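You operate a simulated robot arm through the tools that you are given. There is no shell and no other tool. Be economical: measure what you need, move in short steps, check, and stop when the job is done.

You are at the controls of a simulated two-armed robot. One attempt, no reset.

JOB
Put two of the orange relays from the test bench top on top of the blue cover. Take the cream sample marked "41" from the test bench top and put it on the fitting bench top. Pick up the green canister labelled "8" from the fitting bench top with one hand, pass it to the other hand and put it on the ledge by guard three. Take the black cap and put it on the job card three. Fetch the small blue glue head and set it on top of the small carton on the press bench top. Put the yellow sensor on the press bench top away on the top of the green bench. The order is free. Set down upright: orange relay, green canister, small blue glue head.

It is judged by the outcome, as a careful person would: the job done as asked, and still so three seconds after it is handed in. It fails if anything else is knocked over, pushed out of place, dropped, spilled or broken. Lids that push on must go on centred and level and be pressed home; caps that screw on are set level and turned clockwise until they are tight.

ROBOT AND FRAMES
Two 7-joint arms with two-finger parallel grippers on one trunk, on a base that drives. Base frame: it is fixed to the floor where the robot stands at the start and does not move with it; the origin is under the middle of the robot, x ahead of it, y to its left, z up; the surface under the hand at the start is at about z = 900. Readings come in mm, rad, newtons and seconds.
The left shoulder is at the start at [20, 138, 1300], the right one opposite. With the tool pointing down near the work surface each hand reaches from about 100 to 480 mm from the robot's upright axis, wherever it stands, measured 20 degrees to its own side. Places, roughly: black cap (6x6x3 cm) [-1700, -2500, 800]; blue cover (13x10x5 cm) [400, 300, 900]; cream sample [250, 250, 1000]; fitting bench top [-1700, -800, 800]; green canister [-2000, -1000, 1000]; job card three [-1250, 2500, 750]; ledge by guard three (24x19 cm) [-3720, 780, 800]; orange relay [500, 250, 1000]; small blue glue head (5x4x6 cm) [-1000, -2900, 800]; small carton [-750, -2500, 750]; top of the green bench [-1800, 8200, 900]; yellow sensor (2x3x5 cm) [-900, -2900, 800]. Payload 1.57 kg a hand.
The tool frame of a hand sits at the grasp point between the pads (the TCP): z along the fingers, y along the line on which they close. The tips reach 30 mm beyond it. Largest opening 80 mm; finger width 17, thickness 12; the body of the gripper, 40 by 82 mm, starts 80 mm behind the TCP.
Orientation is told as [roll, pitch, yaw] about the base's x, y, z axes, in that order, counted from this pose: with the fingers straight down and closing along the base's y, the tool's x points along the base's -x, its y along +y and its z along -z.

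CONTROLS
- The arms move only by the tool servo_tool. It takes "left_targets", "right_targets" or both (then of equal length, played together; a hand with none holds still); each is a list of rows, each a list of 3 entries, a list of its own where there are three numbers: the shift along the base's x, y, z in mm, then the turn, a rotation vector about the base's x, y, z in rad, then the opening in per cent of the stroke, from 0 (shut) to 100 (fully open). In form: [[[x, y, z], [rx, ry, rz], grip], ...]. A call has 1 to 8 rows; each row is the pose to reach, as a shift and turn from the pose commanded when the call began. A row lasts 0.2 s, in which the tool goes at most 50 mm and 0.15 rad; a call with a longer step from one row to the next is refused whole, and so is a gripper value outside its range. Where a pose cannot be reached the arm comes as near as it can. A force on the tool above 40 N (or 10 N above the force at the start of the call, whichever is more), or a blocked arm, ends the call early, and 0.2 s more pass. The fingers move at their own pace (about 45 mm/s each) and stop on an object; they squeeze with about 43 N. The grip force told is the motor's: it shows also when the fingers shut on nothing. Time passes only in rows, and 0.2 s behind the last, so rows that repeat a pose let the fingers close. It gives the time, the measured TCP pose, the force on the tool (base axes), the opening and the grip force at its end, in the units of the frame above (readings bear some noise), with the torque about the TCP (base axes, N m) and any sound that the robot's microphone picked up.
- Cameras (640 x 400 px; columns grow to the right, rows downward): "scene" is now at [191.1, 8.6, 1206.9]; the picture's right is [0.09, -1.00, 0.00], its down [-0.35, -0.03, -0.94] and it looks along [0.93, 0.08, -0.35] (base axes); focal length 214 px, centre (320, 200). "left" rides on the left gripper at [72, 7, -122] in its tool frame; the picture's right is [-0.09, 1.00, 0.00], its down [-0.84, -0.08, -0.54] and it looks along [-0.54, -0.05, 0.84] (tool axes); focal length 238 px, centre (320, 200). "right" rides on the right gripper at [72, -7, -122] in its tool frame; the picture's right is [0.09, 1.00, 0.00], its down [-0.84, 0.08, -0.54] and it looks along [-0.54, 0.05, 0.84] (tool axes); focal length 238 px, centre (320, 200). There is no depth. A picture from a camera that has moved, and an enlarged one, comes with that camera's place and axes in the base frame and with its lens.
- grab_frame(camera): a new picture of that camera. No time passes.
- lift_body(by): slides the trunk up (or, below 0, down) by that many mm; the arms and the scene camera ride with it, the base frame stays. It gives what a move gives, with no picture.
- base_move(legs): drives the robot by 1 to 6 legs, each [ahead, left, turn to the left] in mm, mm and rad, along the robot's own axes; the way and the turn of a leg run together, so that a leg with both is an arc; at most 1500 mm and 3.142 rad a leg. The arms and the cameras ride along, it lands a little off, and it stops where it bumps. It gives what a move gives.
- aim_head(pan, tilt): turns the head with the scene camera to pan (to the left, within 1.047 rad either way) and tilt (down, from -0.506 to 1.204), counted from straight ahead of the robot. It gives what a move gives.
- inspect(camera, box): a new picture of the part [left, top, right, bottom] of that camera's present view, enlarged. No time passes.
- close_job(): hands the job in; it is judged then, once.

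Go step by step. Nothing tells you exact positions but the pictures and the camera data: compare them with the known pose of the tool, close in by small moves and look again before you grip or let go. The budget is 217 turns and 220 pictures, counting those below and the enlarged ones. Unless the task says otherwise, let go and move clear before handing in, and close with one line.

The tools are called after "Emit:" as a command line: name --argument value ..., lists and objects as JSON in quotes. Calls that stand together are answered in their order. servo_tool: Moves the arms, as the interface text tells. Its arguments: {"type":"object","properties":{"left_targets":{"type":"array","items":{"type":"array"}},"right_targets":{"type":"array","items":{"type":"array"}}},"required":[]} The other tools are called the same way: lift_body (by) slides the trunk up or down; base_move (legs) drives the base; aim_head (pan, tilt) turns the head that bears the scene camera; grab_frame (camera) takes a picture; inspect (camera, box) takes an enlarged picture of a part of a camera's view; close_job () hands the job in.

At the start:

```text
time: 0.0
left_tool_pos: [281.6, 364.0, 1140.2]
left_orientation: [-0.001, 0.001, 0.0]
left_force: [0.0, -0.5, 0.0]
left_ft_torque: [0.01, 0.0, 0.0]
left_width: 80.0
left_finger_force: 0.2
right_tool_pos: [336.6, 30.1, 1196.7]
right_orientation: [-0.006, 0.118, 0.0]
right_force: [-0.8, -0.4, 0.1]
right_ft_torque: [0.0, -0.02, 0.02]
right_width: 80.1
right_finger_force: 0.0
trunk travel left (down, up): [-675.0, 565.0]
robot x, y, heading: [1.9, 2.6, -0.001]
head pan, tilt: [0.089, 0.356]
```

scene: 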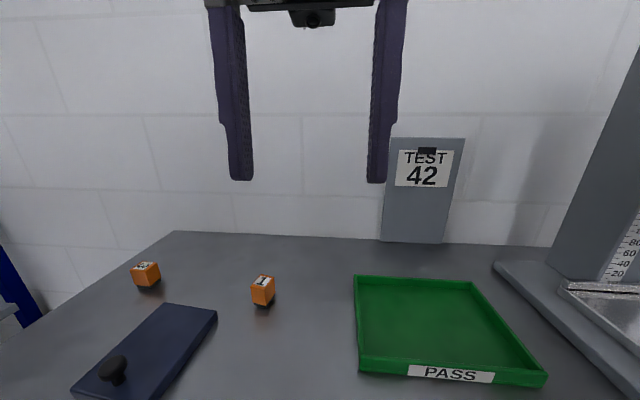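
right: 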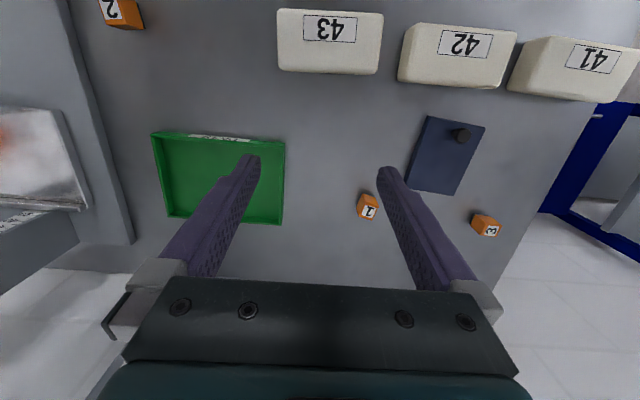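
left: 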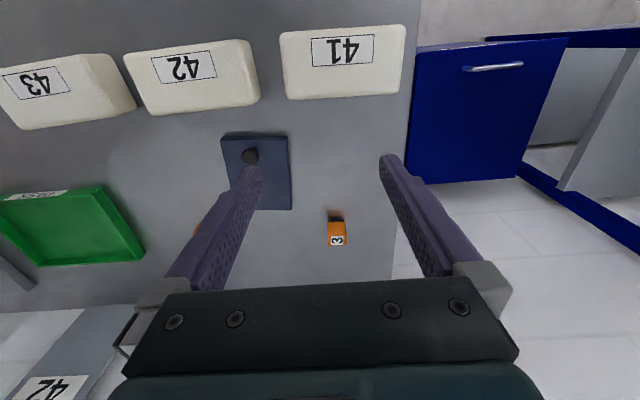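

I see relays 1 and 3, the blue cover with its knob, and samples 41–43 close to the robot. Before driving nearer I check the bench edge and enlarge the relays.

Emit:
aim_head --pan 0.4 --tilt 1.15

Emit:
grab_frame --camera "scene"

Emit:
inspect --camera "left" --box '[200, 20, 420, 260]'

```text
time: 1.1
left_tool_pos: [281.0, 363.3, 1140.3]
left_orientation: [0.0, 0.001, 0.0]
left_force: [-0.8, 0.0, -1.2]
left_ft_torque: [0.03, 0.02, 0.0]
left_width: 80.1
left_finger_force: 0.0
right_tool_pos: [338.4, 30.1, 1194.5]
right_orientation: [-0.006, 0.121, 0.003]
right_force: [-0.6, 0.5, -0.2]
right_ft_torque: [0.0, -0.04, 0.01]
right_width: 79.8
right_finger_force: 0.0
trunk travel left (down, up): [-675.0, 565.0]
robot x, y, heading: [1.1, -0.5, -0.006]
head pan, tilt: [0.4, 1.15]
```

```text
216 pictures are left
camera scene: at [153.4, 23.5, 1143.0], right [0.39, -0.92, 0.0], down [-0.84, -0.35, -0.41], along [0.38, 0.16, -0.91], focal length 214 px, centre (320, 200)
```

scene: 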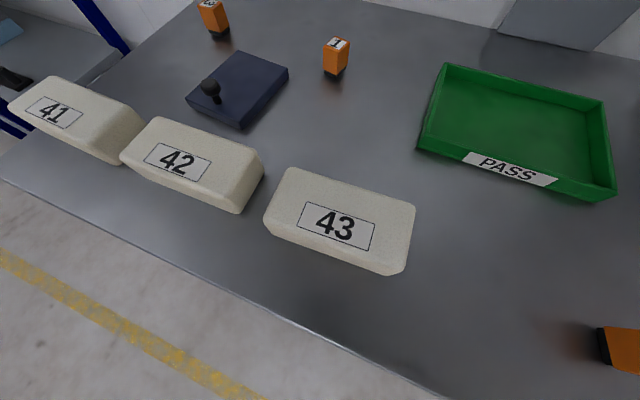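

```text
1.67 times, centred on (310, 140) of left
camera zoom: at [208.6, 370.2, 1262.6], right [0.09, 1.0, 0.0], down [0.84, -0.08, 0.54], along [0.54, -0.05, -0.84], focal length 397 px, centre (337, 300)
```

zoom: 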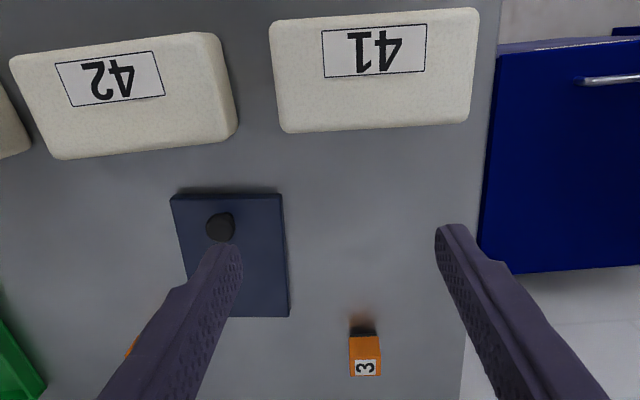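

The bench edge runs at about x = 130, and the relays stand about 48 mm tall with the label on top. I drive left and slightly ahead so that both relays come within reach.

Emit:
base_move --legs '[[0, 260, 0], [55, 0, 0]]'

Emit:
aim_head --pan 0.0 --tilt 0.9

Emit:
grab_frame --camera "scene"

```text
time: 3.5
left_tool_pos: [335.7, 620.1, 1139.5]
left_orientation: [0.0, -0.001, 0.002]
left_force: [0.7, 0.1, 0.3]
left_ft_torque: [0.05, 0.03, -0.01]
left_width: 79.8
left_finger_force: 0.1
right_tool_pos: [391.6, 286.3, 1193.4]
right_orientation: [-0.005, 0.12, 0.001]
right_force: [-0.7, -0.1, -0.6]
right_ft_torque: [-0.01, 0.02, -0.01]
right_width: 79.9
right_finger_force: 0.2
trunk travel left (down, up): [-675.0, 565.0]
robot x, y, heading: [54.5, 258.3, 0.001]
head pan, tilt: [0.4, 1.15]
```

```text
time: 4.4
left_tool_pos: [335.8, 619.5, 1140.7]
left_orientation: [-0.001, 0.0, 0.002]
left_force: [-0.7, 0.1, 0.4]
left_ft_torque: [0.01, 0.02, 0.01]
left_width: 80.0
left_finger_force: 0.2
right_tool_pos: [391.7, 286.6, 1193.8]
right_orientation: [-0.006, 0.121, 0.002]
right_force: [0.0, 0.3, 0.7]
right_ft_torque: [0.01, -0.01, 0.01]
right_width: 80.0
right_finger_force: 0.0
trunk travel left (down, up): [-675.0, 565.0]
robot x, y, heading: [54.4, 252.4, 0.002]
head pan, tilt: [0.0, 0.901]
```

```text
214 pictures are left
camera scene: at [228.5, 256.7, 1159.8], right [0.0, -1.0, 0.0], down [-0.78, 0.0, -0.62], along [0.62, 0.0, -0.78], focal length 214 px, centre (320, 200)
```

scene: 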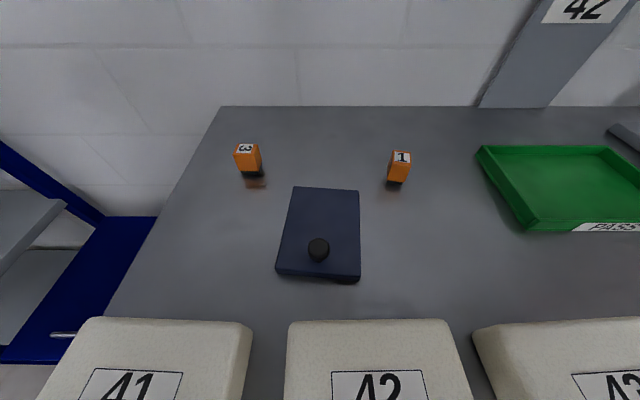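

Relay 3 is at about (497, 373) and relay 1 at about (475, 135). I bring each hand above its relay at a safe height to look at it.

Emit:
servo_tool --left_targets '[[[20, -40, -5], [0, 0, 0], 100], [[40, -80, -10], [0, 0, 0], 100], [[60, -120, -20], [0, 0, 0], 100], [[85, -160, -30], [0, 0, 0], 100], [[110, -200, -40], [0, 0, 0], 100], [[135, -235, -50], [0, 0, 0], 100], [[155, -247, -70], [0, 0, 0], 100], [[155, -247, -80], [0, 0, 0], 100]]' --right_targets '[[[10, -20, -10], [0, -0.02, 0], 100], [[20, -40, -20], [0, -0.04, 0], 100], [[30, -60, -40], [0, -0.06, 0], 100], [[40, -85, -60], [0, -0.08, 0], 100], [[55, -110, -80], [0, -0.1, 0], 100], [[70, -130, -100], [0, -0.12, 0], 100], [[84, -150, -120], [0, -0.12, 0], 100], [[84, -150, -134], [0, -0.12, 0], 100]]'

Emit:
grab_frame --camera "left"

Emit:
grab_frame --camera "right"

```text
time: 6.2
left_tool_pos: [490.7, 372.6, 1061.1]
left_orientation: [-0.003, 0.0, 0.0]
left_force: [-0.3, 0.3, 0.6]
left_ft_torque: [-0.01, 0.02, -0.01]
left_width: 80.0
left_finger_force: 0.1
right_tool_pos: [476.2, 135.5, 1060.1]
right_orientation: [-0.007, 0.001, 0.002]
right_force: [-0.4, -0.1, 0.5]
right_ft_torque: [-0.01, -0.01, 0.0]
right_width: 80.1
right_finger_force: 0.1
trunk travel left (down, up): [-675.0, 565.0]
robot x, y, heading: [51.9, 258.0, -0.002]
head pan, tilt: [0.0, 0.901]
```

```text
213 pictures are left
camera left: at [418.0, 379.3, 1182.7], right [0.09, 1.0, 0.0], down [0.84, -0.08, 0.54], along [0.54, -0.05, -0.84], focal length 238 px, centre (320, 200)
```

left: 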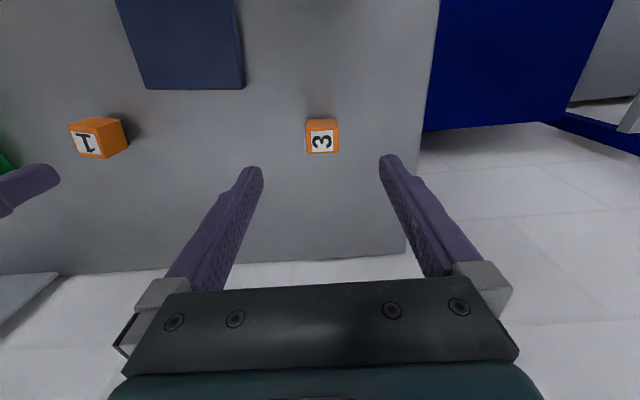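

```text
212 pictures are left
camera right: at [403.8, 130.0, 1181.5], right [-0.09, 1.0, -0.01], down [0.84, 0.08, 0.54], along [0.54, 0.05, -0.84], focal length 238 px, centre (320, 200)
```

right: 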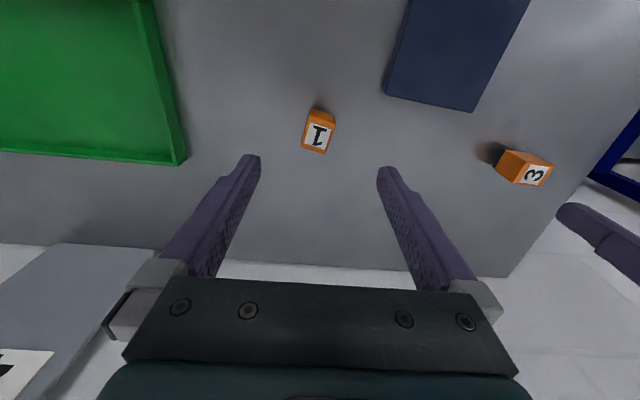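

I enlarge both relays to read their yaw.

Emit:
inspect --camera "left" --box '[280, 105, 360, 165]'

Emit:
inspect --camera "right" --box '[280, 95, 360, 165]'

```text
6.67 times, centred on (320, 135) of left
camera zoom: at [418.0, 379.3, 1182.7], right [0.09, 1.0, 0.0], down [0.84, -0.08, 0.54], along [0.54, -0.05, -0.84], focal length 1589 px, centre (320, 633)
```

zoom: 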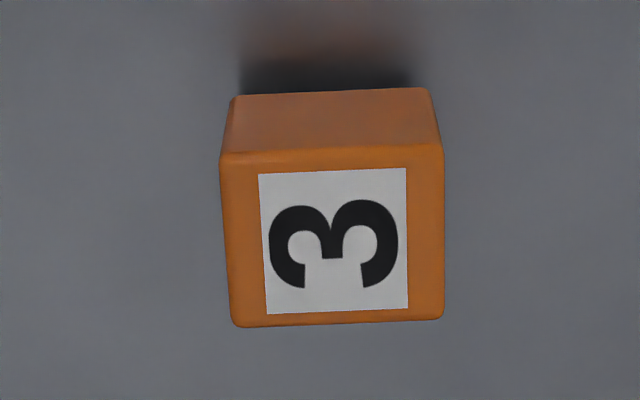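

```text
5.71 times, centred on (320, 130) of right
camera zoom: at [403.8, 130.0, 1181.5], right [-0.09, 1.0, -0.01], down [0.84, 0.08, 0.54], along [0.54, 0.05, -0.84], focal length 1362 px, centre (320, 600)
```

zoom: 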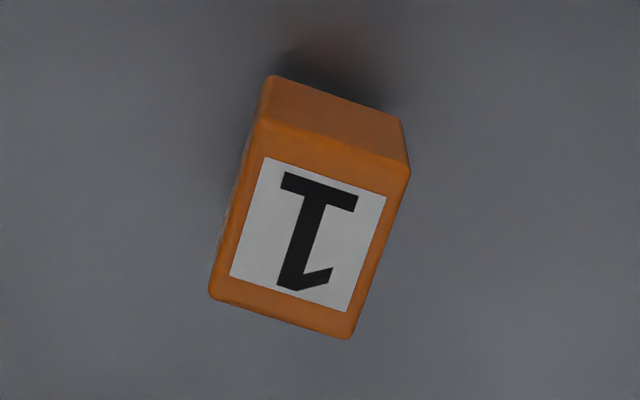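

Both relays are about 27×34 mm and 45 mm tall, with yaws of about −0.05 (relay 3) and −0.2 (relay 1). I descend with both hands.

Emit:
servo_tool --left_targets '[[[8, 2, -20], [0, 0, -0.05], 100], [[8, 2, -60], [0, 0, -0.05], 100], [[8, 2, -95], [0, 0, -0.05], 100], [[8, 2, -118], [0, 0, -0.05], 100], [[8, 2, -122], [0, 0, -0.05], 100]]' --right_targets '[[[3, 0, -20], [0, 0, -0.1], 100], [[3, 0, -60], [0, 0, -0.2], 100], [[3, 0, -95], [0, 0, -0.2], 100], [[3, 0, -118], [0, 0, -0.2], 100], [[3, 0, -121], [0, 0, -0.2], 100]]'

Emit:
grab_frame --camera "left"

Emit:
grab_frame --camera "right"

```text
time: 7.4
left_tool_pos: [498.4, 374.8, 938.0]
left_orientation: [0.0, -0.001, -0.052]
left_force: [-0.2, -0.4, 0.2]
left_ft_torque: [0.02, -0.03, 0.0]
left_width: 80.0
left_finger_force: 0.1
right_tool_pos: [480.7, 135.8, 940.2]
right_orientation: [-0.006, -0.001, -0.2]
right_force: [0.8, 0.0, -1.2]
right_ft_torque: [-0.03, -0.01, -0.02]
right_width: 79.9
right_finger_force: 0.0
trunk travel left (down, up): [-675.0, 565.0]
robot x, y, heading: [53.7, 257.0, -0.001]
head pan, tilt: [0.0, 0.901]
```

```text
209 pictures are left
camera left: at [426.2, 384.5, 1060.0], right [0.14, 0.99, 0.0], down [0.83, -0.12, 0.54], along [0.54, -0.08, -0.84], focal length 238 px, centre (320, 200)
```

left: 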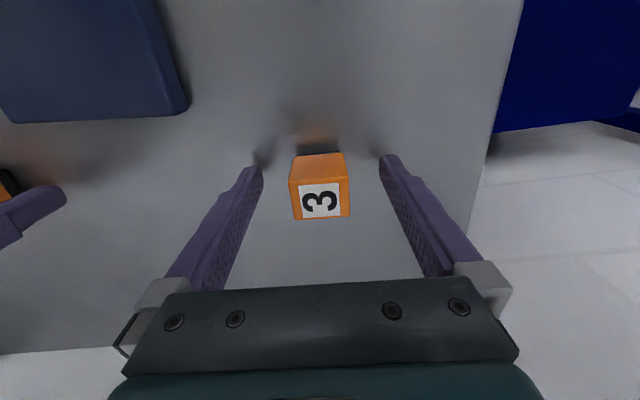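

```text
208 pictures are left
camera right: at [407.8, 144.4, 1061.5], right [0.11, 0.99, 0.0], down [0.84, -0.09, 0.54], along [0.54, -0.06, -0.84], focal length 238 px, centre (320, 200)
```

right: 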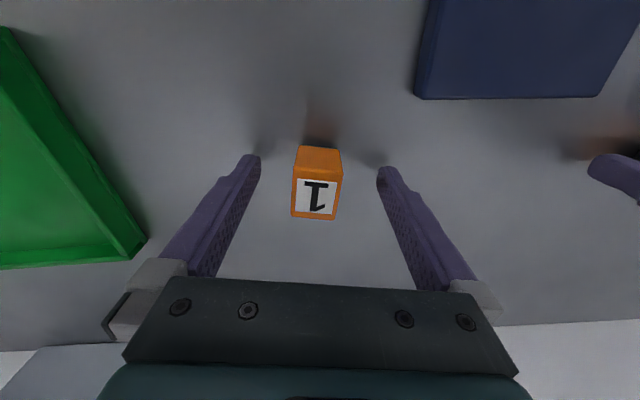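

Both relays sit centred between the fingers. I close the grippers and lift a little.

Emit:
servo_tool --left_targets '[[[0, 0, 0], [0, 0, 0], 0], [[0, 0, 0], [0, 0, 0], 0], [[0, 0, 0], [0, 0, 0], 0], [[0, 0, 0], [0, 0, 0], 0], [[0, 0, 20], [0, 0, 0], 0], [[0, 0, 60], [0, 0, 0], 0], [[0, 0, 90], [0, 0, 0], 0]]' --right_targets '[[[0, 0, 0], [0, 0, 0], 0], [[0, 0, 0], [0, 0, 0], 0], [[0, 0, 0], [0, 0, 0], 0], [[0, 0, 0], [0, 0, 0], 0], [[0, 0, 20], [0, 0, 0], 0], [[0, 0, 60], [0, 0, 0], 0], [[0, 0, 90], [0, 0, 0], 0]]'

Emit:
grab_frame --camera "left"

Emit:
grab_frame --camera "scene"

```text
time: 9.0
left_tool_pos: [498.3, 375.0, 1028.6]
left_orientation: [-0.001, 0.001, -0.049]
left_force: [0.3, 0.5, 0.1]
left_ft_torque: [-0.02, 0.04, 0.03]
left_width: 33.3
left_finger_force: 40.8
right_tool_pos: [479.2, 135.6, 1031.3]
right_orientation: [-0.004, 0.0, -0.199]
right_force: [-0.5, 0.2, -0.2]
right_ft_torque: [-0.03, 0.0, -0.02]
right_width: 27.2
right_finger_force: 37.5
trunk travel left (down, up): [-675.0, 565.0]
robot x, y, heading: [55.3, 257.3, 0.001]
head pan, tilt: [0.0, 0.901]
```

```text
207 pictures are left
camera left: at [426.2, 385.3, 1152.0], right [0.14, 0.99, 0.0], down [0.83, -0.12, 0.54], along [0.54, -0.08, -0.84], focal length 238 px, centre (320, 200)
```

left: 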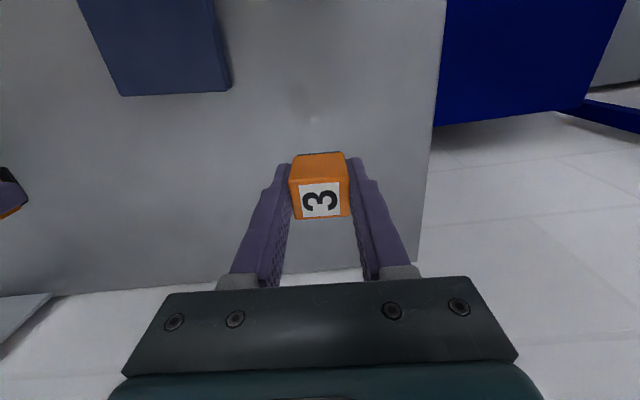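

```text
206 pictures are left
camera scene: at [228.6, 256.6, 1159.8], right [0.0, -1.0, 0.0], down [-0.78, 0.0, -0.62], along [0.62, 0.0, -0.78], focal length 214 px, centre (320, 200)
```

scene: 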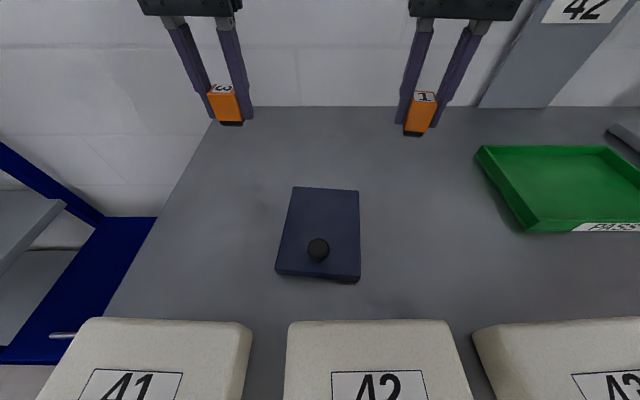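

Both relays are held at 33 and 27 mm. I carry relay 3 over the far-left part of the cover, behind the knob, and check before lowering it.

Emit:
servo_tool --left_targets '[[[-20, -30, 0], [0, 0, 0.03], 0], [[-45, -60, 0], [0, 0, 0.06], 0], [[-70, -90, -10], [0, 0, 0.1], 0], [[-83, -98, -30], [0, 0, 0.1], 0], [[-83, -98, -45], [0, 0, 0.1], 0], [[-83, -98, -45], [0, 0, 0.1], 0]]'

Emit:
grab_frame --camera "left"

Emit:
grab_frame --camera "scene"

```text
time: 10.4
left_tool_pos: [415.9, 276.5, 984.3]
left_orientation: [0.0, 0.0, 0.051]
left_force: [0.2, 0.2, -0.1]
left_ft_torque: [0.01, 0.02, 0.03]
left_width: 32.9
left_finger_force: 41.1
right_tool_pos: [479.8, 135.8, 1031.5]
right_orientation: [-0.007, -0.001, -0.201]
right_force: [-0.2, -0.1, -0.3]
right_ft_torque: [0.03, 0.01, 0.04]
right_width: 26.7
right_finger_force: 37.3
trunk travel left (down, up): [-675.0, 565.0]
robot x, y, heading: [57.8, 257.6, 0.002]
head pan, tilt: [0.0, 0.901]
```

```text
205 pictures are left
camera left: at [344.1, 279.7, 1106.0], right [0.04, 1.0, 0.0], down [0.84, -0.03, 0.54], along [0.54, -0.02, -0.84], focal length 238 px, centre (320, 200)
```

left: 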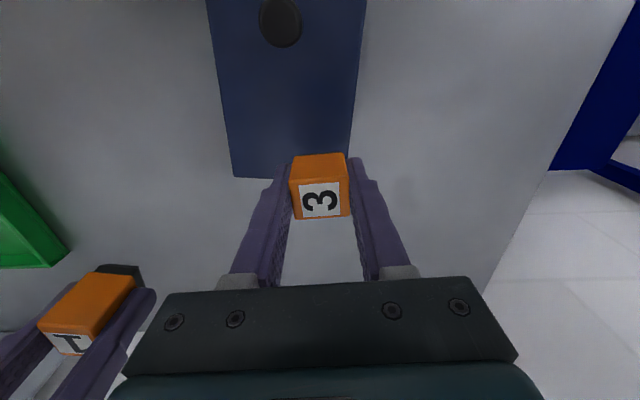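

```text
204 pictures are left
camera scene: at [228.5, 256.7, 1159.8], right [0.0, -1.0, 0.0], down [-0.78, 0.0, -0.62], along [0.62, 0.0, -0.78], focal length 214 px, centre (320, 200)
```

scene: 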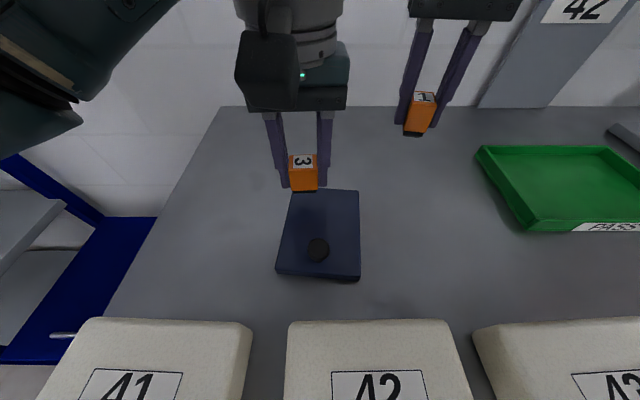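

The relay is over the far-left corner, inside the plate. I lower it in small steps and watch the force.

Emit:
servo_tool --left_targets '[[[-3, -2, -10], [0, 0, 0], 0], [[-3, -2, -18], [0, 0, 0], 0], [[-3, -2, -20], [0, 0, 0], 0], [[-3, -2, -22], [0, 0, 0], 0]]'

Emit:
inspect --camera "scene" --box '[240, 130, 400, 290]'

```text
time: 11.4
left_tool_pos: [412.9, 275.6, 961.0]
left_orientation: [-0.001, 0.001, 0.051]
left_force: [-0.5, -0.1, -0.8]
left_ft_torque: [0.02, -0.01, 0.04]
left_width: 33.0
left_finger_force: 40.9
right_tool_pos: [478.9, 135.4, 1032.0]
right_orientation: [-0.004, 0.001, -0.198]
right_force: [-0.3, -0.5, -0.6]
right_ft_torque: [0.0, -0.01, 0.0]
right_width: 27.1
right_finger_force: 38.1
trunk travel left (down, up): [-675.0, 565.0]
robot x, y, heading: [54.8, 260.2, 0.002]
head pan, tilt: [0.0, 0.901]
```

```text
2.50 times, centred on (320, 210) of scene
camera zoom: at [228.5, 256.7, 1159.8], right [0.0, -1.0, 0.0], down [-0.78, 0.0, -0.62], along [0.62, 0.0, -0.78], focal length 536 px, centre (320, 175)
```

zoom: 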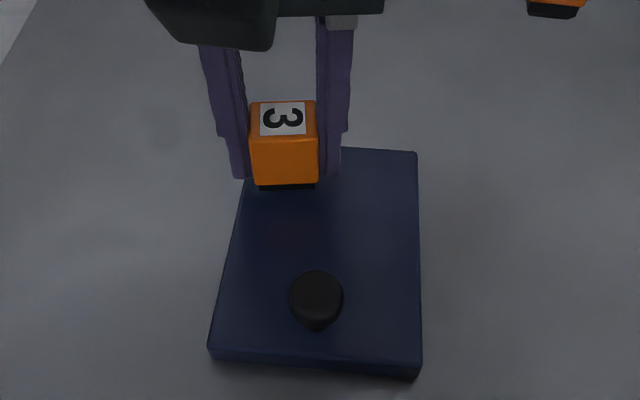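

Not touching yet, and the relay sits a bit near the left edge. I shift it 6 mm inward and keep stepping down.

Emit:
servo_tool --left_targets '[[[0, -6, 0], [0, 0, 0], 0], [[0, -6, -1.5], [0, 0, 0], 0], [[0, -6, -3], [0, 0, 0], 0]]'

```text
time: 12.2
left_tool_pos: [412.8, 268.5, 957.9]
left_orientation: [-0.001, 0.001, 0.05]
left_force: [0.1, 0.1, -0.8]
left_ft_torque: [-0.02, 0.01, 0.01]
left_width: 33.0
left_finger_force: 41.1
right_tool_pos: [479.2, 136.0, 1031.9]
right_orientation: [-0.004, 0.0, -0.199]
right_force: [-0.6, 0.0, 0.3]
right_ft_torque: [0.0, -0.01, 0.01]
right_width: 27.1
right_finger_force: 37.2
trunk travel left (down, up): [-675.0, 565.0]
robot x, y, heading: [53.4, 259.9, 0.001]
head pan, tilt: [0.0, 0.901]
```

Emit:
servo_tool --left_targets '[[[0, 0, -1.5], [0, 0, 0], 0], [[0, 0, -3], [0, 0, 0], 0]]'

Emit:
inspect --camera "scene" --box '[270, 150, 370, 230]'

```text
time: 12.8
left_tool_pos: [412.9, 268.4, 955.9]
left_orientation: [-0.003, 0.002, 0.051]
left_force: [-1.8, 0.5, 5.0]
left_ft_torque: [0.03, 0.07, -0.03]
left_width: 33.0
left_finger_force: 40.5
right_tool_pos: [479.3, 135.4, 1031.4]
right_orientation: [-0.006, -0.001, -0.197]
right_force: [0.7, -0.2, 0.0]
right_ft_torque: [-0.01, 0.01, 0.01]
right_width: 27.2
right_finger_force: 37.5
trunk travel left (down, up): [-675.0, 565.0]
robot x, y, heading: [56.3, 255.0, -0.0]
head pan, tilt: [0.0, 0.901]
```

```text
5.00 times, centred on (320, 190) of scene
camera zoom: at [228.5, 256.8, 1160.0], right [0.0, -1.0, 0.0], down [-0.78, 0.0, -0.62], along [0.62, 0.0, -0.78], focal length 1072 px, centre (320, 250)
```

zoom: 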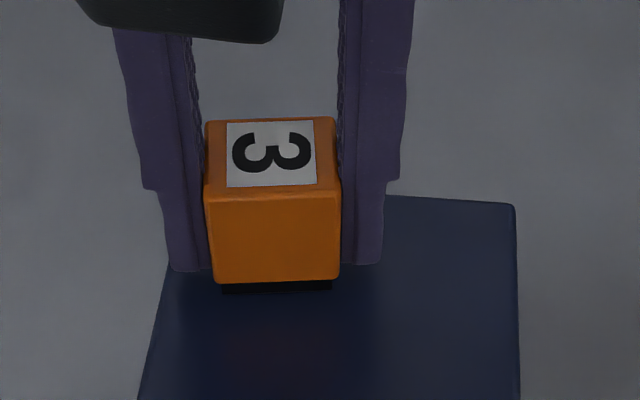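

Contact, with 5 N on the plate. I release relay 3 and take the left hand up and away.

Emit:
servo_tool --left_targets '[[[0, 0, 0], [0, 0, 0], 60], [[0, 0, 0], [0, 0, 0], 80], [[0, 0, 20], [0, 0, 0], 80], [[0, 0, 60], [0, 0, 0], 80], [[0, 10, 100], [0, 0, 0], 100], [[-10, 60, 120], [0, 0, 0], 100], [[-20, 110, 120], [0, 0, 0], 100]]'

Emit:
servo_tool --right_targets '[[[-20, 25, 0], [0, 0, 0.07], 0], [[-50, 55, -10], [0, 0, 0.14], 0], [[-80, 80, -25], [0, 0, 0.2], 0], [[-102, 87, -40], [0, 0, 0.24], 0], [[-102, 87, -60], [0, 0, 0.24], 0], [[-102, 87, -60], [0, 0, 0.24], 0]]'

Emit:
inspect --camera "scene" --box '[240, 130, 400, 290]'

Emit:
grab_frame --camera "right"

```text
refused: row 6 steps farther than a row can; nothing moved
```

```text
time: 13.5
left_tool_pos: [414.0, 270.2, 955.3]
left_orientation: [0.001, 0.002, 0.059]
left_force: [-0.2, -0.7, 8.8]
left_ft_torque: [-0.03, 0.0, 0.0]
left_width: 33.0
left_finger_force: 40.5
right_tool_pos: [423.6, 194.7, 1014.5]
right_orientation: [-0.017, -0.01, -0.053]
right_force: [-1.1, -3.0, 0.2]
right_ft_torque: [0.32, -0.21, 0.13]
right_width: 27.3
right_finger_force: 38.0
trunk travel left (down, up): [-675.0, 565.0]
robot x, y, heading: [55.1, 255.1, 0.002]
head pan, tilt: [0.0, 0.901]
stopped in row 3 (right hand): the force on the tool passed its limit at 70 N (the readings are from after the stop); the commanded pose is now the measured one
```

```text
2.50 times, centred on (320, 210) of scene
camera zoom: at [228.7, 256.5, 1159.9], right [0.0, -1.0, 0.0], down [-0.78, 0.0, -0.62], along [0.62, 0.0, -0.78], focal length 536 px, centre (320, 175)
```

zoom: 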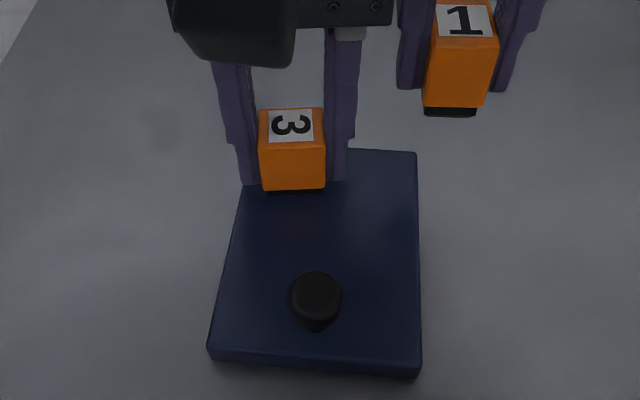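

```text
200 pictures are left
camera right: at [349.6, 194.3, 1135.4], right [-0.04, 1.0, -0.02], down [0.83, 0.04, 0.55], along [0.55, 0.01, -0.84], focal length 238 px, centre (320, 200)
```

right: 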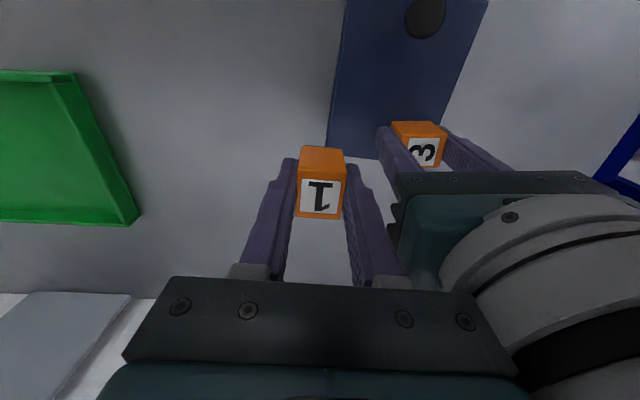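

The left move was refused for too long a step, so the right hand brushed the left one. Nothing appears to have moved. I back the right hand off first.

Emit:
servo_tool --right_targets '[[[20, -30, 5], [0, 0, 0], 0], [[40, -60, 10], [0, 0, 0], 0]]'

Emit:
inspect --camera "scene" --box '[240, 130, 400, 290]'

```text
time: 14.1
left_tool_pos: [414.0, 270.3, 956.1]
left_orientation: [0.0, 0.002, 0.056]
left_force: [-1.3, -0.3, 13.0]
left_ft_torque: [-0.05, 0.02, -0.01]
left_width: 33.0
left_finger_force: 40.9
right_tool_pos: [464.3, 137.8, 1026.9]
right_orientation: [-0.016, -0.01, -0.052]
right_force: [0.5, 0.9, -0.9]
right_ft_torque: [-0.01, 0.0, -0.03]
right_width: 27.3
right_finger_force: 37.8
trunk travel left (down, up): [-675.0, 565.0]
robot x, y, heading: [55.6, 259.7, -0.004]
head pan, tilt: [0.0, 0.901]
```

```text
2.50 times, centred on (320, 210) of scene
camera zoom: at [229.0, 256.6, 1160.1], right [0.0, -1.0, 0.0], down [-0.78, 0.0, -0.62], along [0.62, 0.0, -0.78], focal length 536 px, centre (320, 175)
```

zoom: 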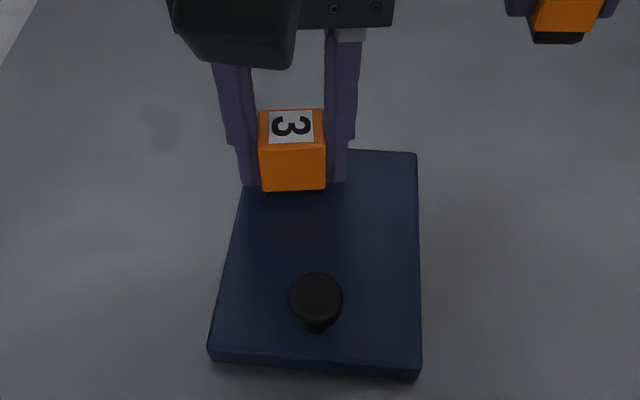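

The cover has not moved. I release relay 3 now, using legal steps.

Emit:
servo_tool --left_targets '[[[0, 0, 1], [0, 0, 0], 20], [[0, 0, 1], [0, 0, 0], 70], [[0, 0, 1], [0, 0, 0], 90], [[0, 0, 20], [0, 0, 0], 90], [[0, 0, 60], [0, 0, 0], 90], [[0, 5, 100], [0, 0, 0], 100], [[-5, 50, 110], [0, 0, 0], 100], [[-10, 95, 115], [0, 0, 0], 100]]'

Emit:
inspect --camera "scene" --box '[240, 130, 400, 290]'

```text
time: 15.9
left_tool_pos: [403.0, 367.9, 1068.0]
left_orientation: [0.003, 0.001, 0.056]
left_force: [-0.6, 0.6, 0.8]
left_ft_torque: [0.01, -0.02, -0.03]
left_width: 80.2
left_finger_force: 0.1
right_tool_pos: [464.4, 136.6, 1025.4]
right_orientation: [-0.015, -0.012, -0.054]
right_force: [0.3, -0.5, -0.8]
right_ft_torque: [-0.02, 0.02, 0.0]
right_width: 27.0
right_finger_force: 37.8
trunk travel left (down, up): [-675.0, 565.0]
robot x, y, heading: [57.3, 258.0, -0.003]
head pan, tilt: [0.0, 0.901]
```

```text
2.50 times, centred on (320, 210) of scene
camera zoom: at [228.4, 256.8, 1159.8], right [0.0, -1.0, 0.0], down [-0.78, 0.0, -0.62], along [0.62, 0.0, -0.78], focal length 536 px, centre (320, 175)
```

zoom: 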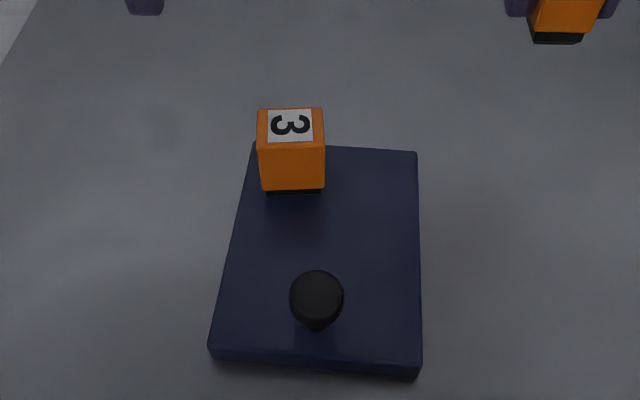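

Relay 3 stands well. I bring relay 1 over the right part of the cover, between relay 3 and the knob.

Emit:
servo_tool --right_targets '[[[-20, 0, 0], [0.012, 0.01, 0.03], 0], [[-60, 20, 0], [0.012, 0.01, 0.06], 0], [[-80, 60, 0], [0.012, 0.01, 0.09], 0], [[-80, 83, -20], [0.012, 0.01, 0.09], 0], [[-80, 83, -45], [0.012, 0.01, 0.09], 0], [[-80, 83, -60], [0.012, 0.01, 0.09], 0], [[-80, 83, -63], [0.012, 0.01, 0.09], 0]]'

Emit:
inspect --camera "scene" --box '[240, 130, 400, 290]'

```text
time: 17.5
left_tool_pos: [402.5, 365.1, 1068.3]
left_orientation: [0.002, 0.003, 0.059]
left_force: [-0.2, 0.1, 0.4]
left_ft_torque: [-0.02, -0.02, 0.01]
left_width: 80.1
left_finger_force: 0.1
right_tool_pos: [382.6, 218.1, 961.4]
right_orientation: [-0.005, 0.0, 0.037]
right_force: [0.6, 0.2, 0.5]
right_ft_torque: [0.0, 0.02, 0.02]
right_width: 26.9
right_finger_force: 37.8
trunk travel left (down, up): [-675.0, 565.0]
robot x, y, heading: [51.4, 254.0, -0.004]
head pan, tilt: [0.0, 0.901]
```

```text
2.50 times, centred on (320, 210) of scene
camera zoom: at [228.4, 256.6, 1159.8], right [0.0, -1.0, 0.0], down [-0.78, 0.0, -0.62], along [0.62, 0.0, -0.78], focal length 536 px, centre (320, 175)
```

zoom: 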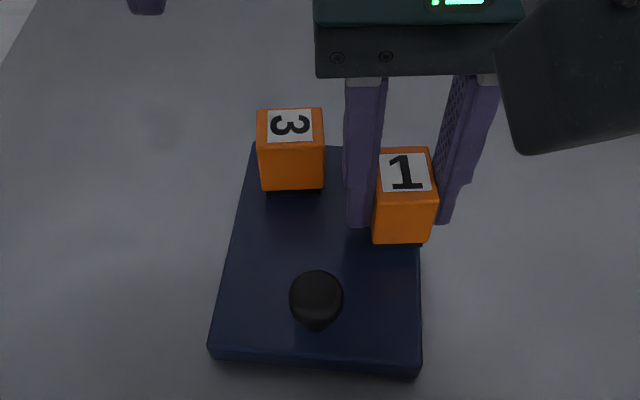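

Relay 1 is a bit close to the right edge, so I shift it 10 mm left and step down to contact.

Emit:
servo_tool --right_targets '[[[-1, 10, 0], [0, 0, 0], 0], [[-1, 10, -1.5], [0, 0, 0], 0], [[-1, 10, -3], [0, 0, 0], 0], [[-1, 10, -4.5], [0, 0, 0], 0]]'

```text
time: 18.5
left_tool_pos: [402.7, 364.7, 1069.5]
left_orientation: [0.0, 0.002, 0.058]
left_force: [-0.7, 0.5, -0.8]
left_ft_torque: [-0.02, 0.01, 0.0]
left_width: 80.4
left_finger_force: 0.1
right_tool_pos: [382.0, 227.5, 958.6]
right_orientation: [-0.004, -0.001, 0.038]
right_force: [-2.9, -2.6, 15.3]
right_ft_torque: [-0.07, 0.11, 0.0]
right_width: 27.3
right_finger_force: 37.5
trunk travel left (down, up): [-675.0, 565.0]
robot x, y, heading: [56.6, 252.1, -0.004]
head pan, tilt: [0.0, 0.901]
```

Relay 1 is in contact at 15 N. I release it and rise.

Emit:
servo_tool --right_targets '[[[0, 0, 1], [0, 0, 0], 20], [[0, 0, 1], [0, 0, 0], 60], [[0, 0, 1], [0, 0, 0], 65], [[0, 0, 20], [0, 0, 0], 65], [[0, 0, 60], [0, 0, 0], 65], [[0, -5, 100], [0, 0, 0], 100], [[10, -45, 115], [0, 0, 0], 100], [[20, -90, 120], [0, 0, 0], 100]]'

Emit:
grab_frame --camera "scene"

```text
time: 20.3
left_tool_pos: [401.6, 365.8, 1069.4]
left_orientation: [0.001, 0.004, 0.056]
left_force: [-0.2, -0.5, 0.5]
left_ft_torque: [0.01, 0.03, -0.01]
left_width: 79.9
left_finger_force: 0.1
right_tool_pos: [403.4, 138.5, 1078.0]
right_orientation: [-0.006, 0.0, 0.037]
right_force: [-1.2, 0.0, -0.2]
right_ft_torque: [0.03, 0.0, 0.0]
right_width: 80.0
right_finger_force: 0.0
trunk travel left (down, up): [-675.0, 565.0]
robot x, y, heading: [55.1, 253.0, -0.003]
head pan, tilt: [0.0, 0.901]
```

```text
196 pictures are left
camera scene: at [228.5, 256.5, 1159.8], right [0.0, -1.0, 0.0], down [-0.78, 0.0, -0.62], along [0.62, 0.0, -0.78], focal length 214 px, centre (320, 200)
```

scene: 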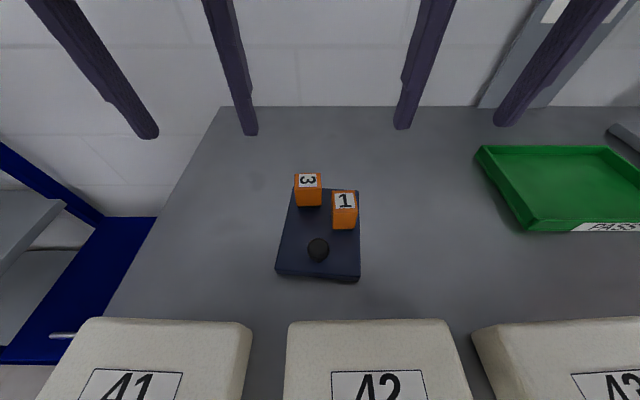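

Both relays are on the cover. Next is sample 41 near (232, 400): I move the left hand above it and turn it a quarter, so the fingers close across its short side.

Emit:
servo_tool --left_targets '[[[-20, 5, 10], [0, 0, 0.145], 100], [[-40, 10, 20], [0, 0, 0.29], 100], [[-65, 15, 30], [0, 0, 0.435], 100], [[-90, 20, 40], [0, 0, 0.58], 100], [[-115, 25, 40], [0, 0, 0.725], 100], [[-140, 30, 40], [0, 0, 0.87], 100], [[-155, 33, 40], [0, 0, 1.015], 100], [[-168, 33, 40], [0, 0, 1.16], 100]]'

Emit:
servo_tool --left_targets '[[[0, 0, 0], [0, 0, 0.145], 100], [[0, 0, 0], [0, 0, 0.29], 100], [[0, 0, 0], [0, 0, 0.354], 100], [[0, 0, 0], [0, 0, 0.354], 100]]'

Emit:
grab_frame --camera "left"

Emit:
aim_head --pan 0.4 --tilt 1.2

Emit:
grab_frame --camera "scene"

```text
time: 21.9
left_tool_pos: [259.1, 400.0, 1111.6]
left_orientation: [0.003, -0.001, 0.984]
left_force: [2.2, 7.3, 3.2]
left_ft_torque: [-1.34, 0.55, -0.23]
left_width: 80.1
left_finger_force: 0.1
left hand out of reach, approached as far as the arm can: row 7
right_tool_pos: [402.6, 138.8, 1077.6]
right_orientation: [-0.004, 0.001, 0.037]
right_force: [-0.3, -0.4, 0.7]
right_ft_torque: [0.0, 0.01, 0.0]
right_width: 79.7
right_finger_force: 0.1
trunk travel left (down, up): [-675.0, 565.0]
robot x, y, heading: [53.2, 258.2, -0.003]
head pan, tilt: [0.0, 0.901]
stopped in row 7 (left hand): the force on the tool passed its limit at 57 N (the readings are from after the stop); the commanded pose is now the measured one
```

```text
time: 22.9
left_tool_pos: [258.6, 399.7, 1110.1]
left_orientation: [0.005, -0.001, 1.336]
left_force: [0.1, 0.6, 0.3]
left_ft_torque: [-0.01, -0.02, -0.03]
left_width: 79.9
left_finger_force: 0.1
right_tool_pos: [404.0, 139.1, 1077.1]
right_orientation: [-0.005, 0.0, 0.037]
right_force: [0.6, 0.0, -0.4]
right_ft_torque: [-0.03, -0.01, -0.02]
right_width: 80.0
right_finger_force: 0.1
trunk travel left (down, up): [-675.0, 565.0]
robot x, y, heading: [54.8, 255.9, 0.004]
head pan, tilt: [0.0, 0.901]
```

```text
195 pictures are left
camera left: at [234.7, 331.7, 1232.0], right [-0.95, 0.32, 0.0], down [0.27, 0.79, 0.54], along [0.17, 0.52, -0.84], focal length 238 px, centre (320, 200)
```

left: 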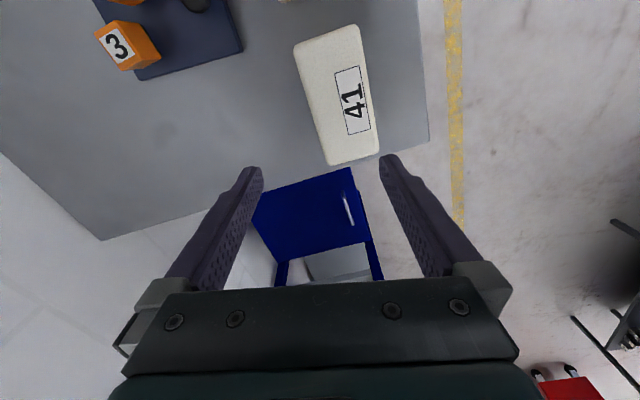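

```text
time: 23.7
left_tool_pos: [259.1, 400.3, 1109.4]
left_orientation: [0.005, -0.003, 1.338]
left_force: [0.3, 0.0, 0.2]
left_ft_torque: [0.01, 0.02, 0.02]
left_width: 79.9
left_finger_force: 0.2
right_tool_pos: [403.5, 138.3, 1077.5]
right_orientation: [-0.004, 0.0, 0.037]
right_force: [0.2, -0.2, -0.1]
right_ft_torque: [0.01, 0.0, 0.0]
right_width: 79.8
right_finger_force: 0.0
trunk travel left (down, up): [-675.0, 565.0]
robot x, y, heading: [54.5, 256.3, 0.005]
head pan, tilt: [0.4, 1.201]
```

```text
194 pictures are left
camera scene: at [204.5, 278.3, 1140.1], right [0.39, -0.92, 0.0], down [-0.86, -0.36, -0.36], along [0.33, 0.14, -0.93], focal length 214 px, centre (320, 200)
```

scene: 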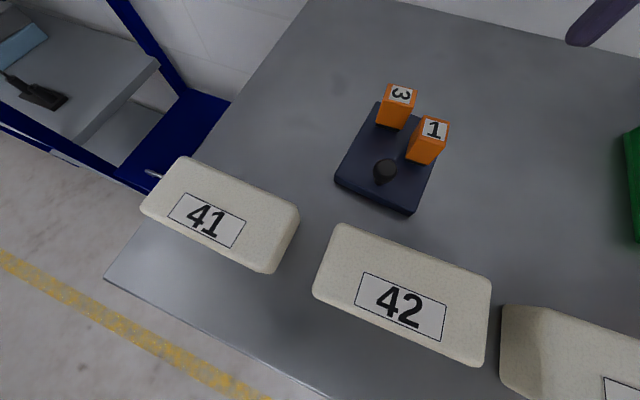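

Sample 41 is about 66×146 mm, centred near (228, 396), and too close to the trunk for this wrist turn. I back the robot off by 130 mm.

Emit:
base_move --legs '[[-130, 20, 0]]'

Emit:
servo_tool --left_targets '[[[25, -5, 0], [0, 0, 0.1], 100], [[55, -15, 0], [0, 0, 0.15], 100], [[85, -22, 0], [0, 0, 0.15], 100], [[98, -22, -20], [0, 0, 0.15], 100], [[98, -22, -40], [0, 0, 0.15], 100]]'

Emit:
grab_frame --camera "left"

Emit:
aim_head --pan 0.3 --tilt 1.0

Emit:
grab_frame --camera "scene"

```text
time: 25.0
left_tool_pos: [128.5, 420.3, 1109.5]
left_orientation: [0.005, -0.001, 1.339]
left_force: [-0.6, 0.0, -0.3]
left_ft_torque: [0.0, -0.03, 0.02]
left_width: 79.6
left_finger_force: 0.0
right_tool_pos: [274.5, 159.0, 1079.1]
right_orientation: [-0.006, 0.001, 0.037]
right_force: [-0.4, 0.2, 0.6]
right_ft_torque: [0.0, -0.02, -0.02]
right_width: 80.1
right_finger_force: 0.1
trunk travel left (down, up): [-675.0, 565.0]
robot x, y, heading: [-71.9, 274.3, 0.005]
head pan, tilt: [0.4, 1.201]
```

```text
time: 26.2
left_tool_pos: [228.3, 398.7, 1069.0]
left_orientation: [0.003, -0.002, 1.486]
left_force: [0.3, 0.3, 0.4]
left_ft_torque: [-0.02, 0.01, -0.03]
left_width: 79.8
left_finger_force: 0.1
right_tool_pos: [273.8, 158.0, 1077.4]
right_orientation: [-0.004, 0.0, 0.038]
right_force: [0.1, -0.5, 0.1]
right_ft_torque: [-0.01, 0.01, -0.01]
right_width: 80.0
right_finger_force: 0.1
trunk travel left (down, up): [-675.0, 565.0]
robot x, y, heading: [-77.2, 281.3, 0.002]
head pan, tilt: [0.4, 1.201]
```

```text
193 pictures are left
camera left: at [214.4, 327.3, 1191.9], right [-0.98, 0.18, 0.0], down [0.15, 0.83, 0.54], along [0.09, 0.54, -0.84], focal length 238 px, centre (320, 200)
```

left: 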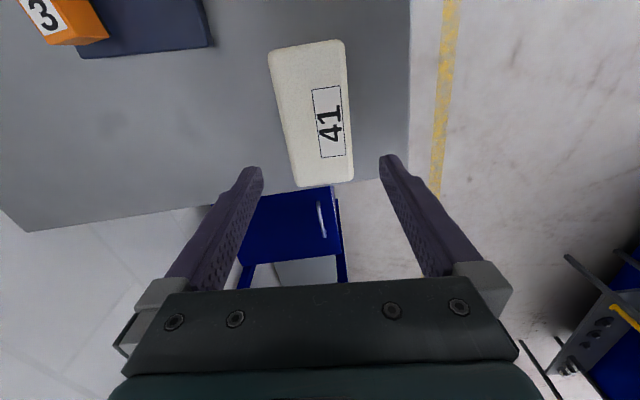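

```text
time: 27.0
left_tool_pos: [228.1, 398.3, 1070.7]
left_orientation: [0.004, -0.003, 1.487]
left_force: [0.7, -0.1, 0.0]
left_ft_torque: [0.0, 0.0, -0.03]
left_width: 79.9
left_finger_force: 0.2
right_tool_pos: [273.9, 158.5, 1079.0]
right_orientation: [-0.006, 0.001, 0.036]
right_force: [-0.1, 0.5, 0.6]
right_ft_torque: [0.01, 0.0, -0.03]
right_width: 80.0
right_finger_force: 0.0
trunk travel left (down, up): [-675.0, 565.0]
robot x, y, heading: [-72.9, 273.9, -0.002]
head pan, tilt: [0.3, 1.0]
```

```text
192 pictures are left
camera scene: at [90.0, 297.2, 1152.6], right [0.3, -0.95, 0.0], down [-0.8, -0.25, -0.54], along [0.52, 0.16, -0.84], focal length 214 px, centre (320, 200)
```

scene: 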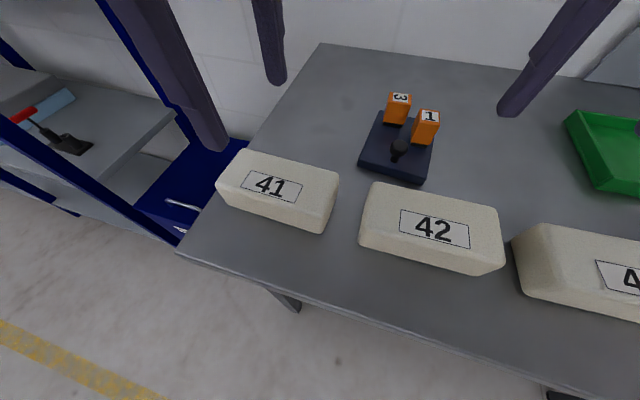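

Sample 41 turns out about 65 mm tall and 60×127 mm, centred at about (227, 389). I descend to just above it and check.

Emit:
servo_tool --left_targets '[[[-1, -9, -30], [0, 0, 0.04], 100], [[-1, -9, -62], [0, 0, 0.04], 100], [[-1, -9, -65], [0, 0, 0.04], 100]]'

Emit:
grab_frame --camera "left"

Emit:
inspect --camera "scene" --box '[180, 60, 360, 260]'

```text
time: 27.8
left_tool_pos: [225.8, 389.1, 1005.4]
left_orientation: [0.003, -0.001, 1.529]
left_force: [-0.5, -0.1, 0.0]
left_ft_torque: [-0.02, 0.01, 0.0]
left_width: 80.1
left_finger_force: 0.1
right_tool_pos: [274.3, 157.4, 1078.9]
right_orientation: [-0.005, -0.001, 0.037]
right_force: [0.3, 0.1, -0.3]
right_ft_torque: [-0.01, -0.01, -0.01]
right_width: 80.0
right_finger_force: 0.0
trunk travel left (down, up): [-675.0, 565.0]
robot x, y, heading: [-73.9, 277.3, 0.002]
head pan, tilt: [0.3, 1.0]
```

```text
191 pictures are left
camera left: at [215.8, 317.8, 1127.7], right [-0.99, 0.14, 0.0], down [0.12, 0.83, 0.54], along [0.07, 0.54, -0.84], focal length 238 px, centre (320, 200)
```

left: 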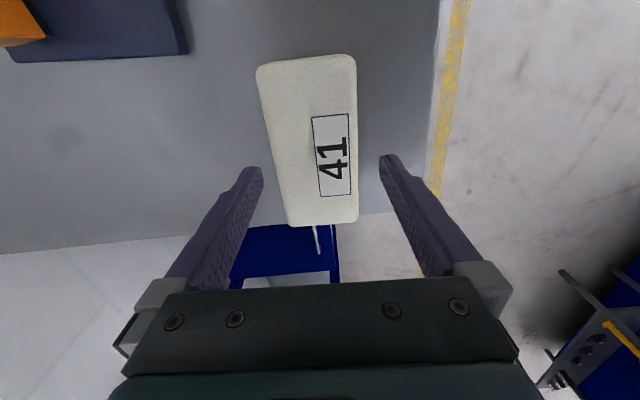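

```text
2.00 times, centred on (270, 160) of scene
camera zoom: at [90.0, 297.1, 1152.6], right [0.3, -0.95, 0.0], down [-0.8, -0.25, -0.54], along [0.52, 0.16, -0.84], focal length 429 px, centre (420, 280)
```

zoom: 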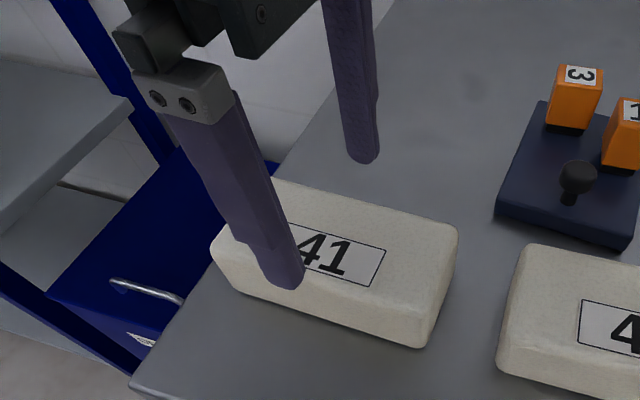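

The sample is well aligned. I descend to the grip height, close, and lift slightly.

Emit:
servo_tool --left_targets '[[[1.5, -2, -30], [0, 0, -0.01], 100], [[1.5, -2, -60], [0, 0, -0.01], 100], [[1.5, -2, -67], [0, 0, -0.01], 100], [[1.5, -2, -67], [0, 0, -0.01], 0], [[1.5, -2, -67], [0, 0, -0.01], 0], [[1.5, -2, -67], [0, 0, -0.01], 0], [[1.5, -2, -40], [0, 0, -0.01], 0], [[1.5, -2, 0], [0, 0, -0.01], 0]]'

Emit:
grab_frame --camera "scene"

```text
time: 29.6
left_tool_pos: [227.8, 386.6, 1005.3]
left_orientation: [0.003, -0.003, 1.516]
left_force: [-0.4, -0.5, 0.3]
left_ft_torque: [0.04, 0.0, 0.02]
left_width: 68.7
left_finger_force: 43.3
right_tool_pos: [273.1, 158.8, 1077.3]
right_orientation: [-0.005, -0.002, 0.036]
right_force: [0.6, 0.5, 0.4]
right_ft_torque: [0.02, 0.03, 0.0]
right_width: 80.1
right_finger_force: 0.1
trunk travel left (down, up): [-675.0, 565.0]
robot x, y, heading: [-73.0, 277.7, -0.002]
head pan, tilt: [0.3, 1.0]
```

```text
189 pictures are left
camera scene: at [90.2, 297.3, 1152.6], right [0.3, -0.95, 0.0], down [-0.8, -0.25, -0.54], along [0.52, 0.16, -0.84], focal length 214 px, centre (320, 200)
```

scene: 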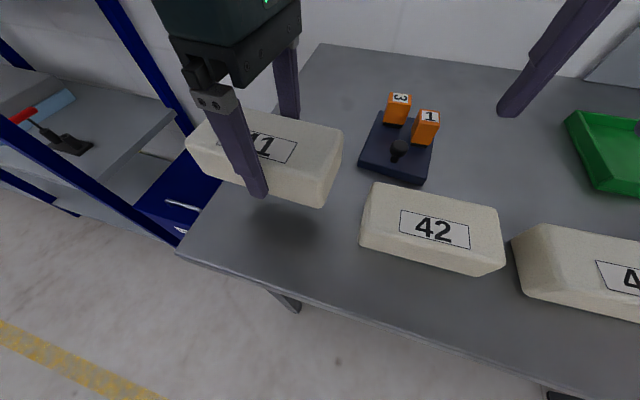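

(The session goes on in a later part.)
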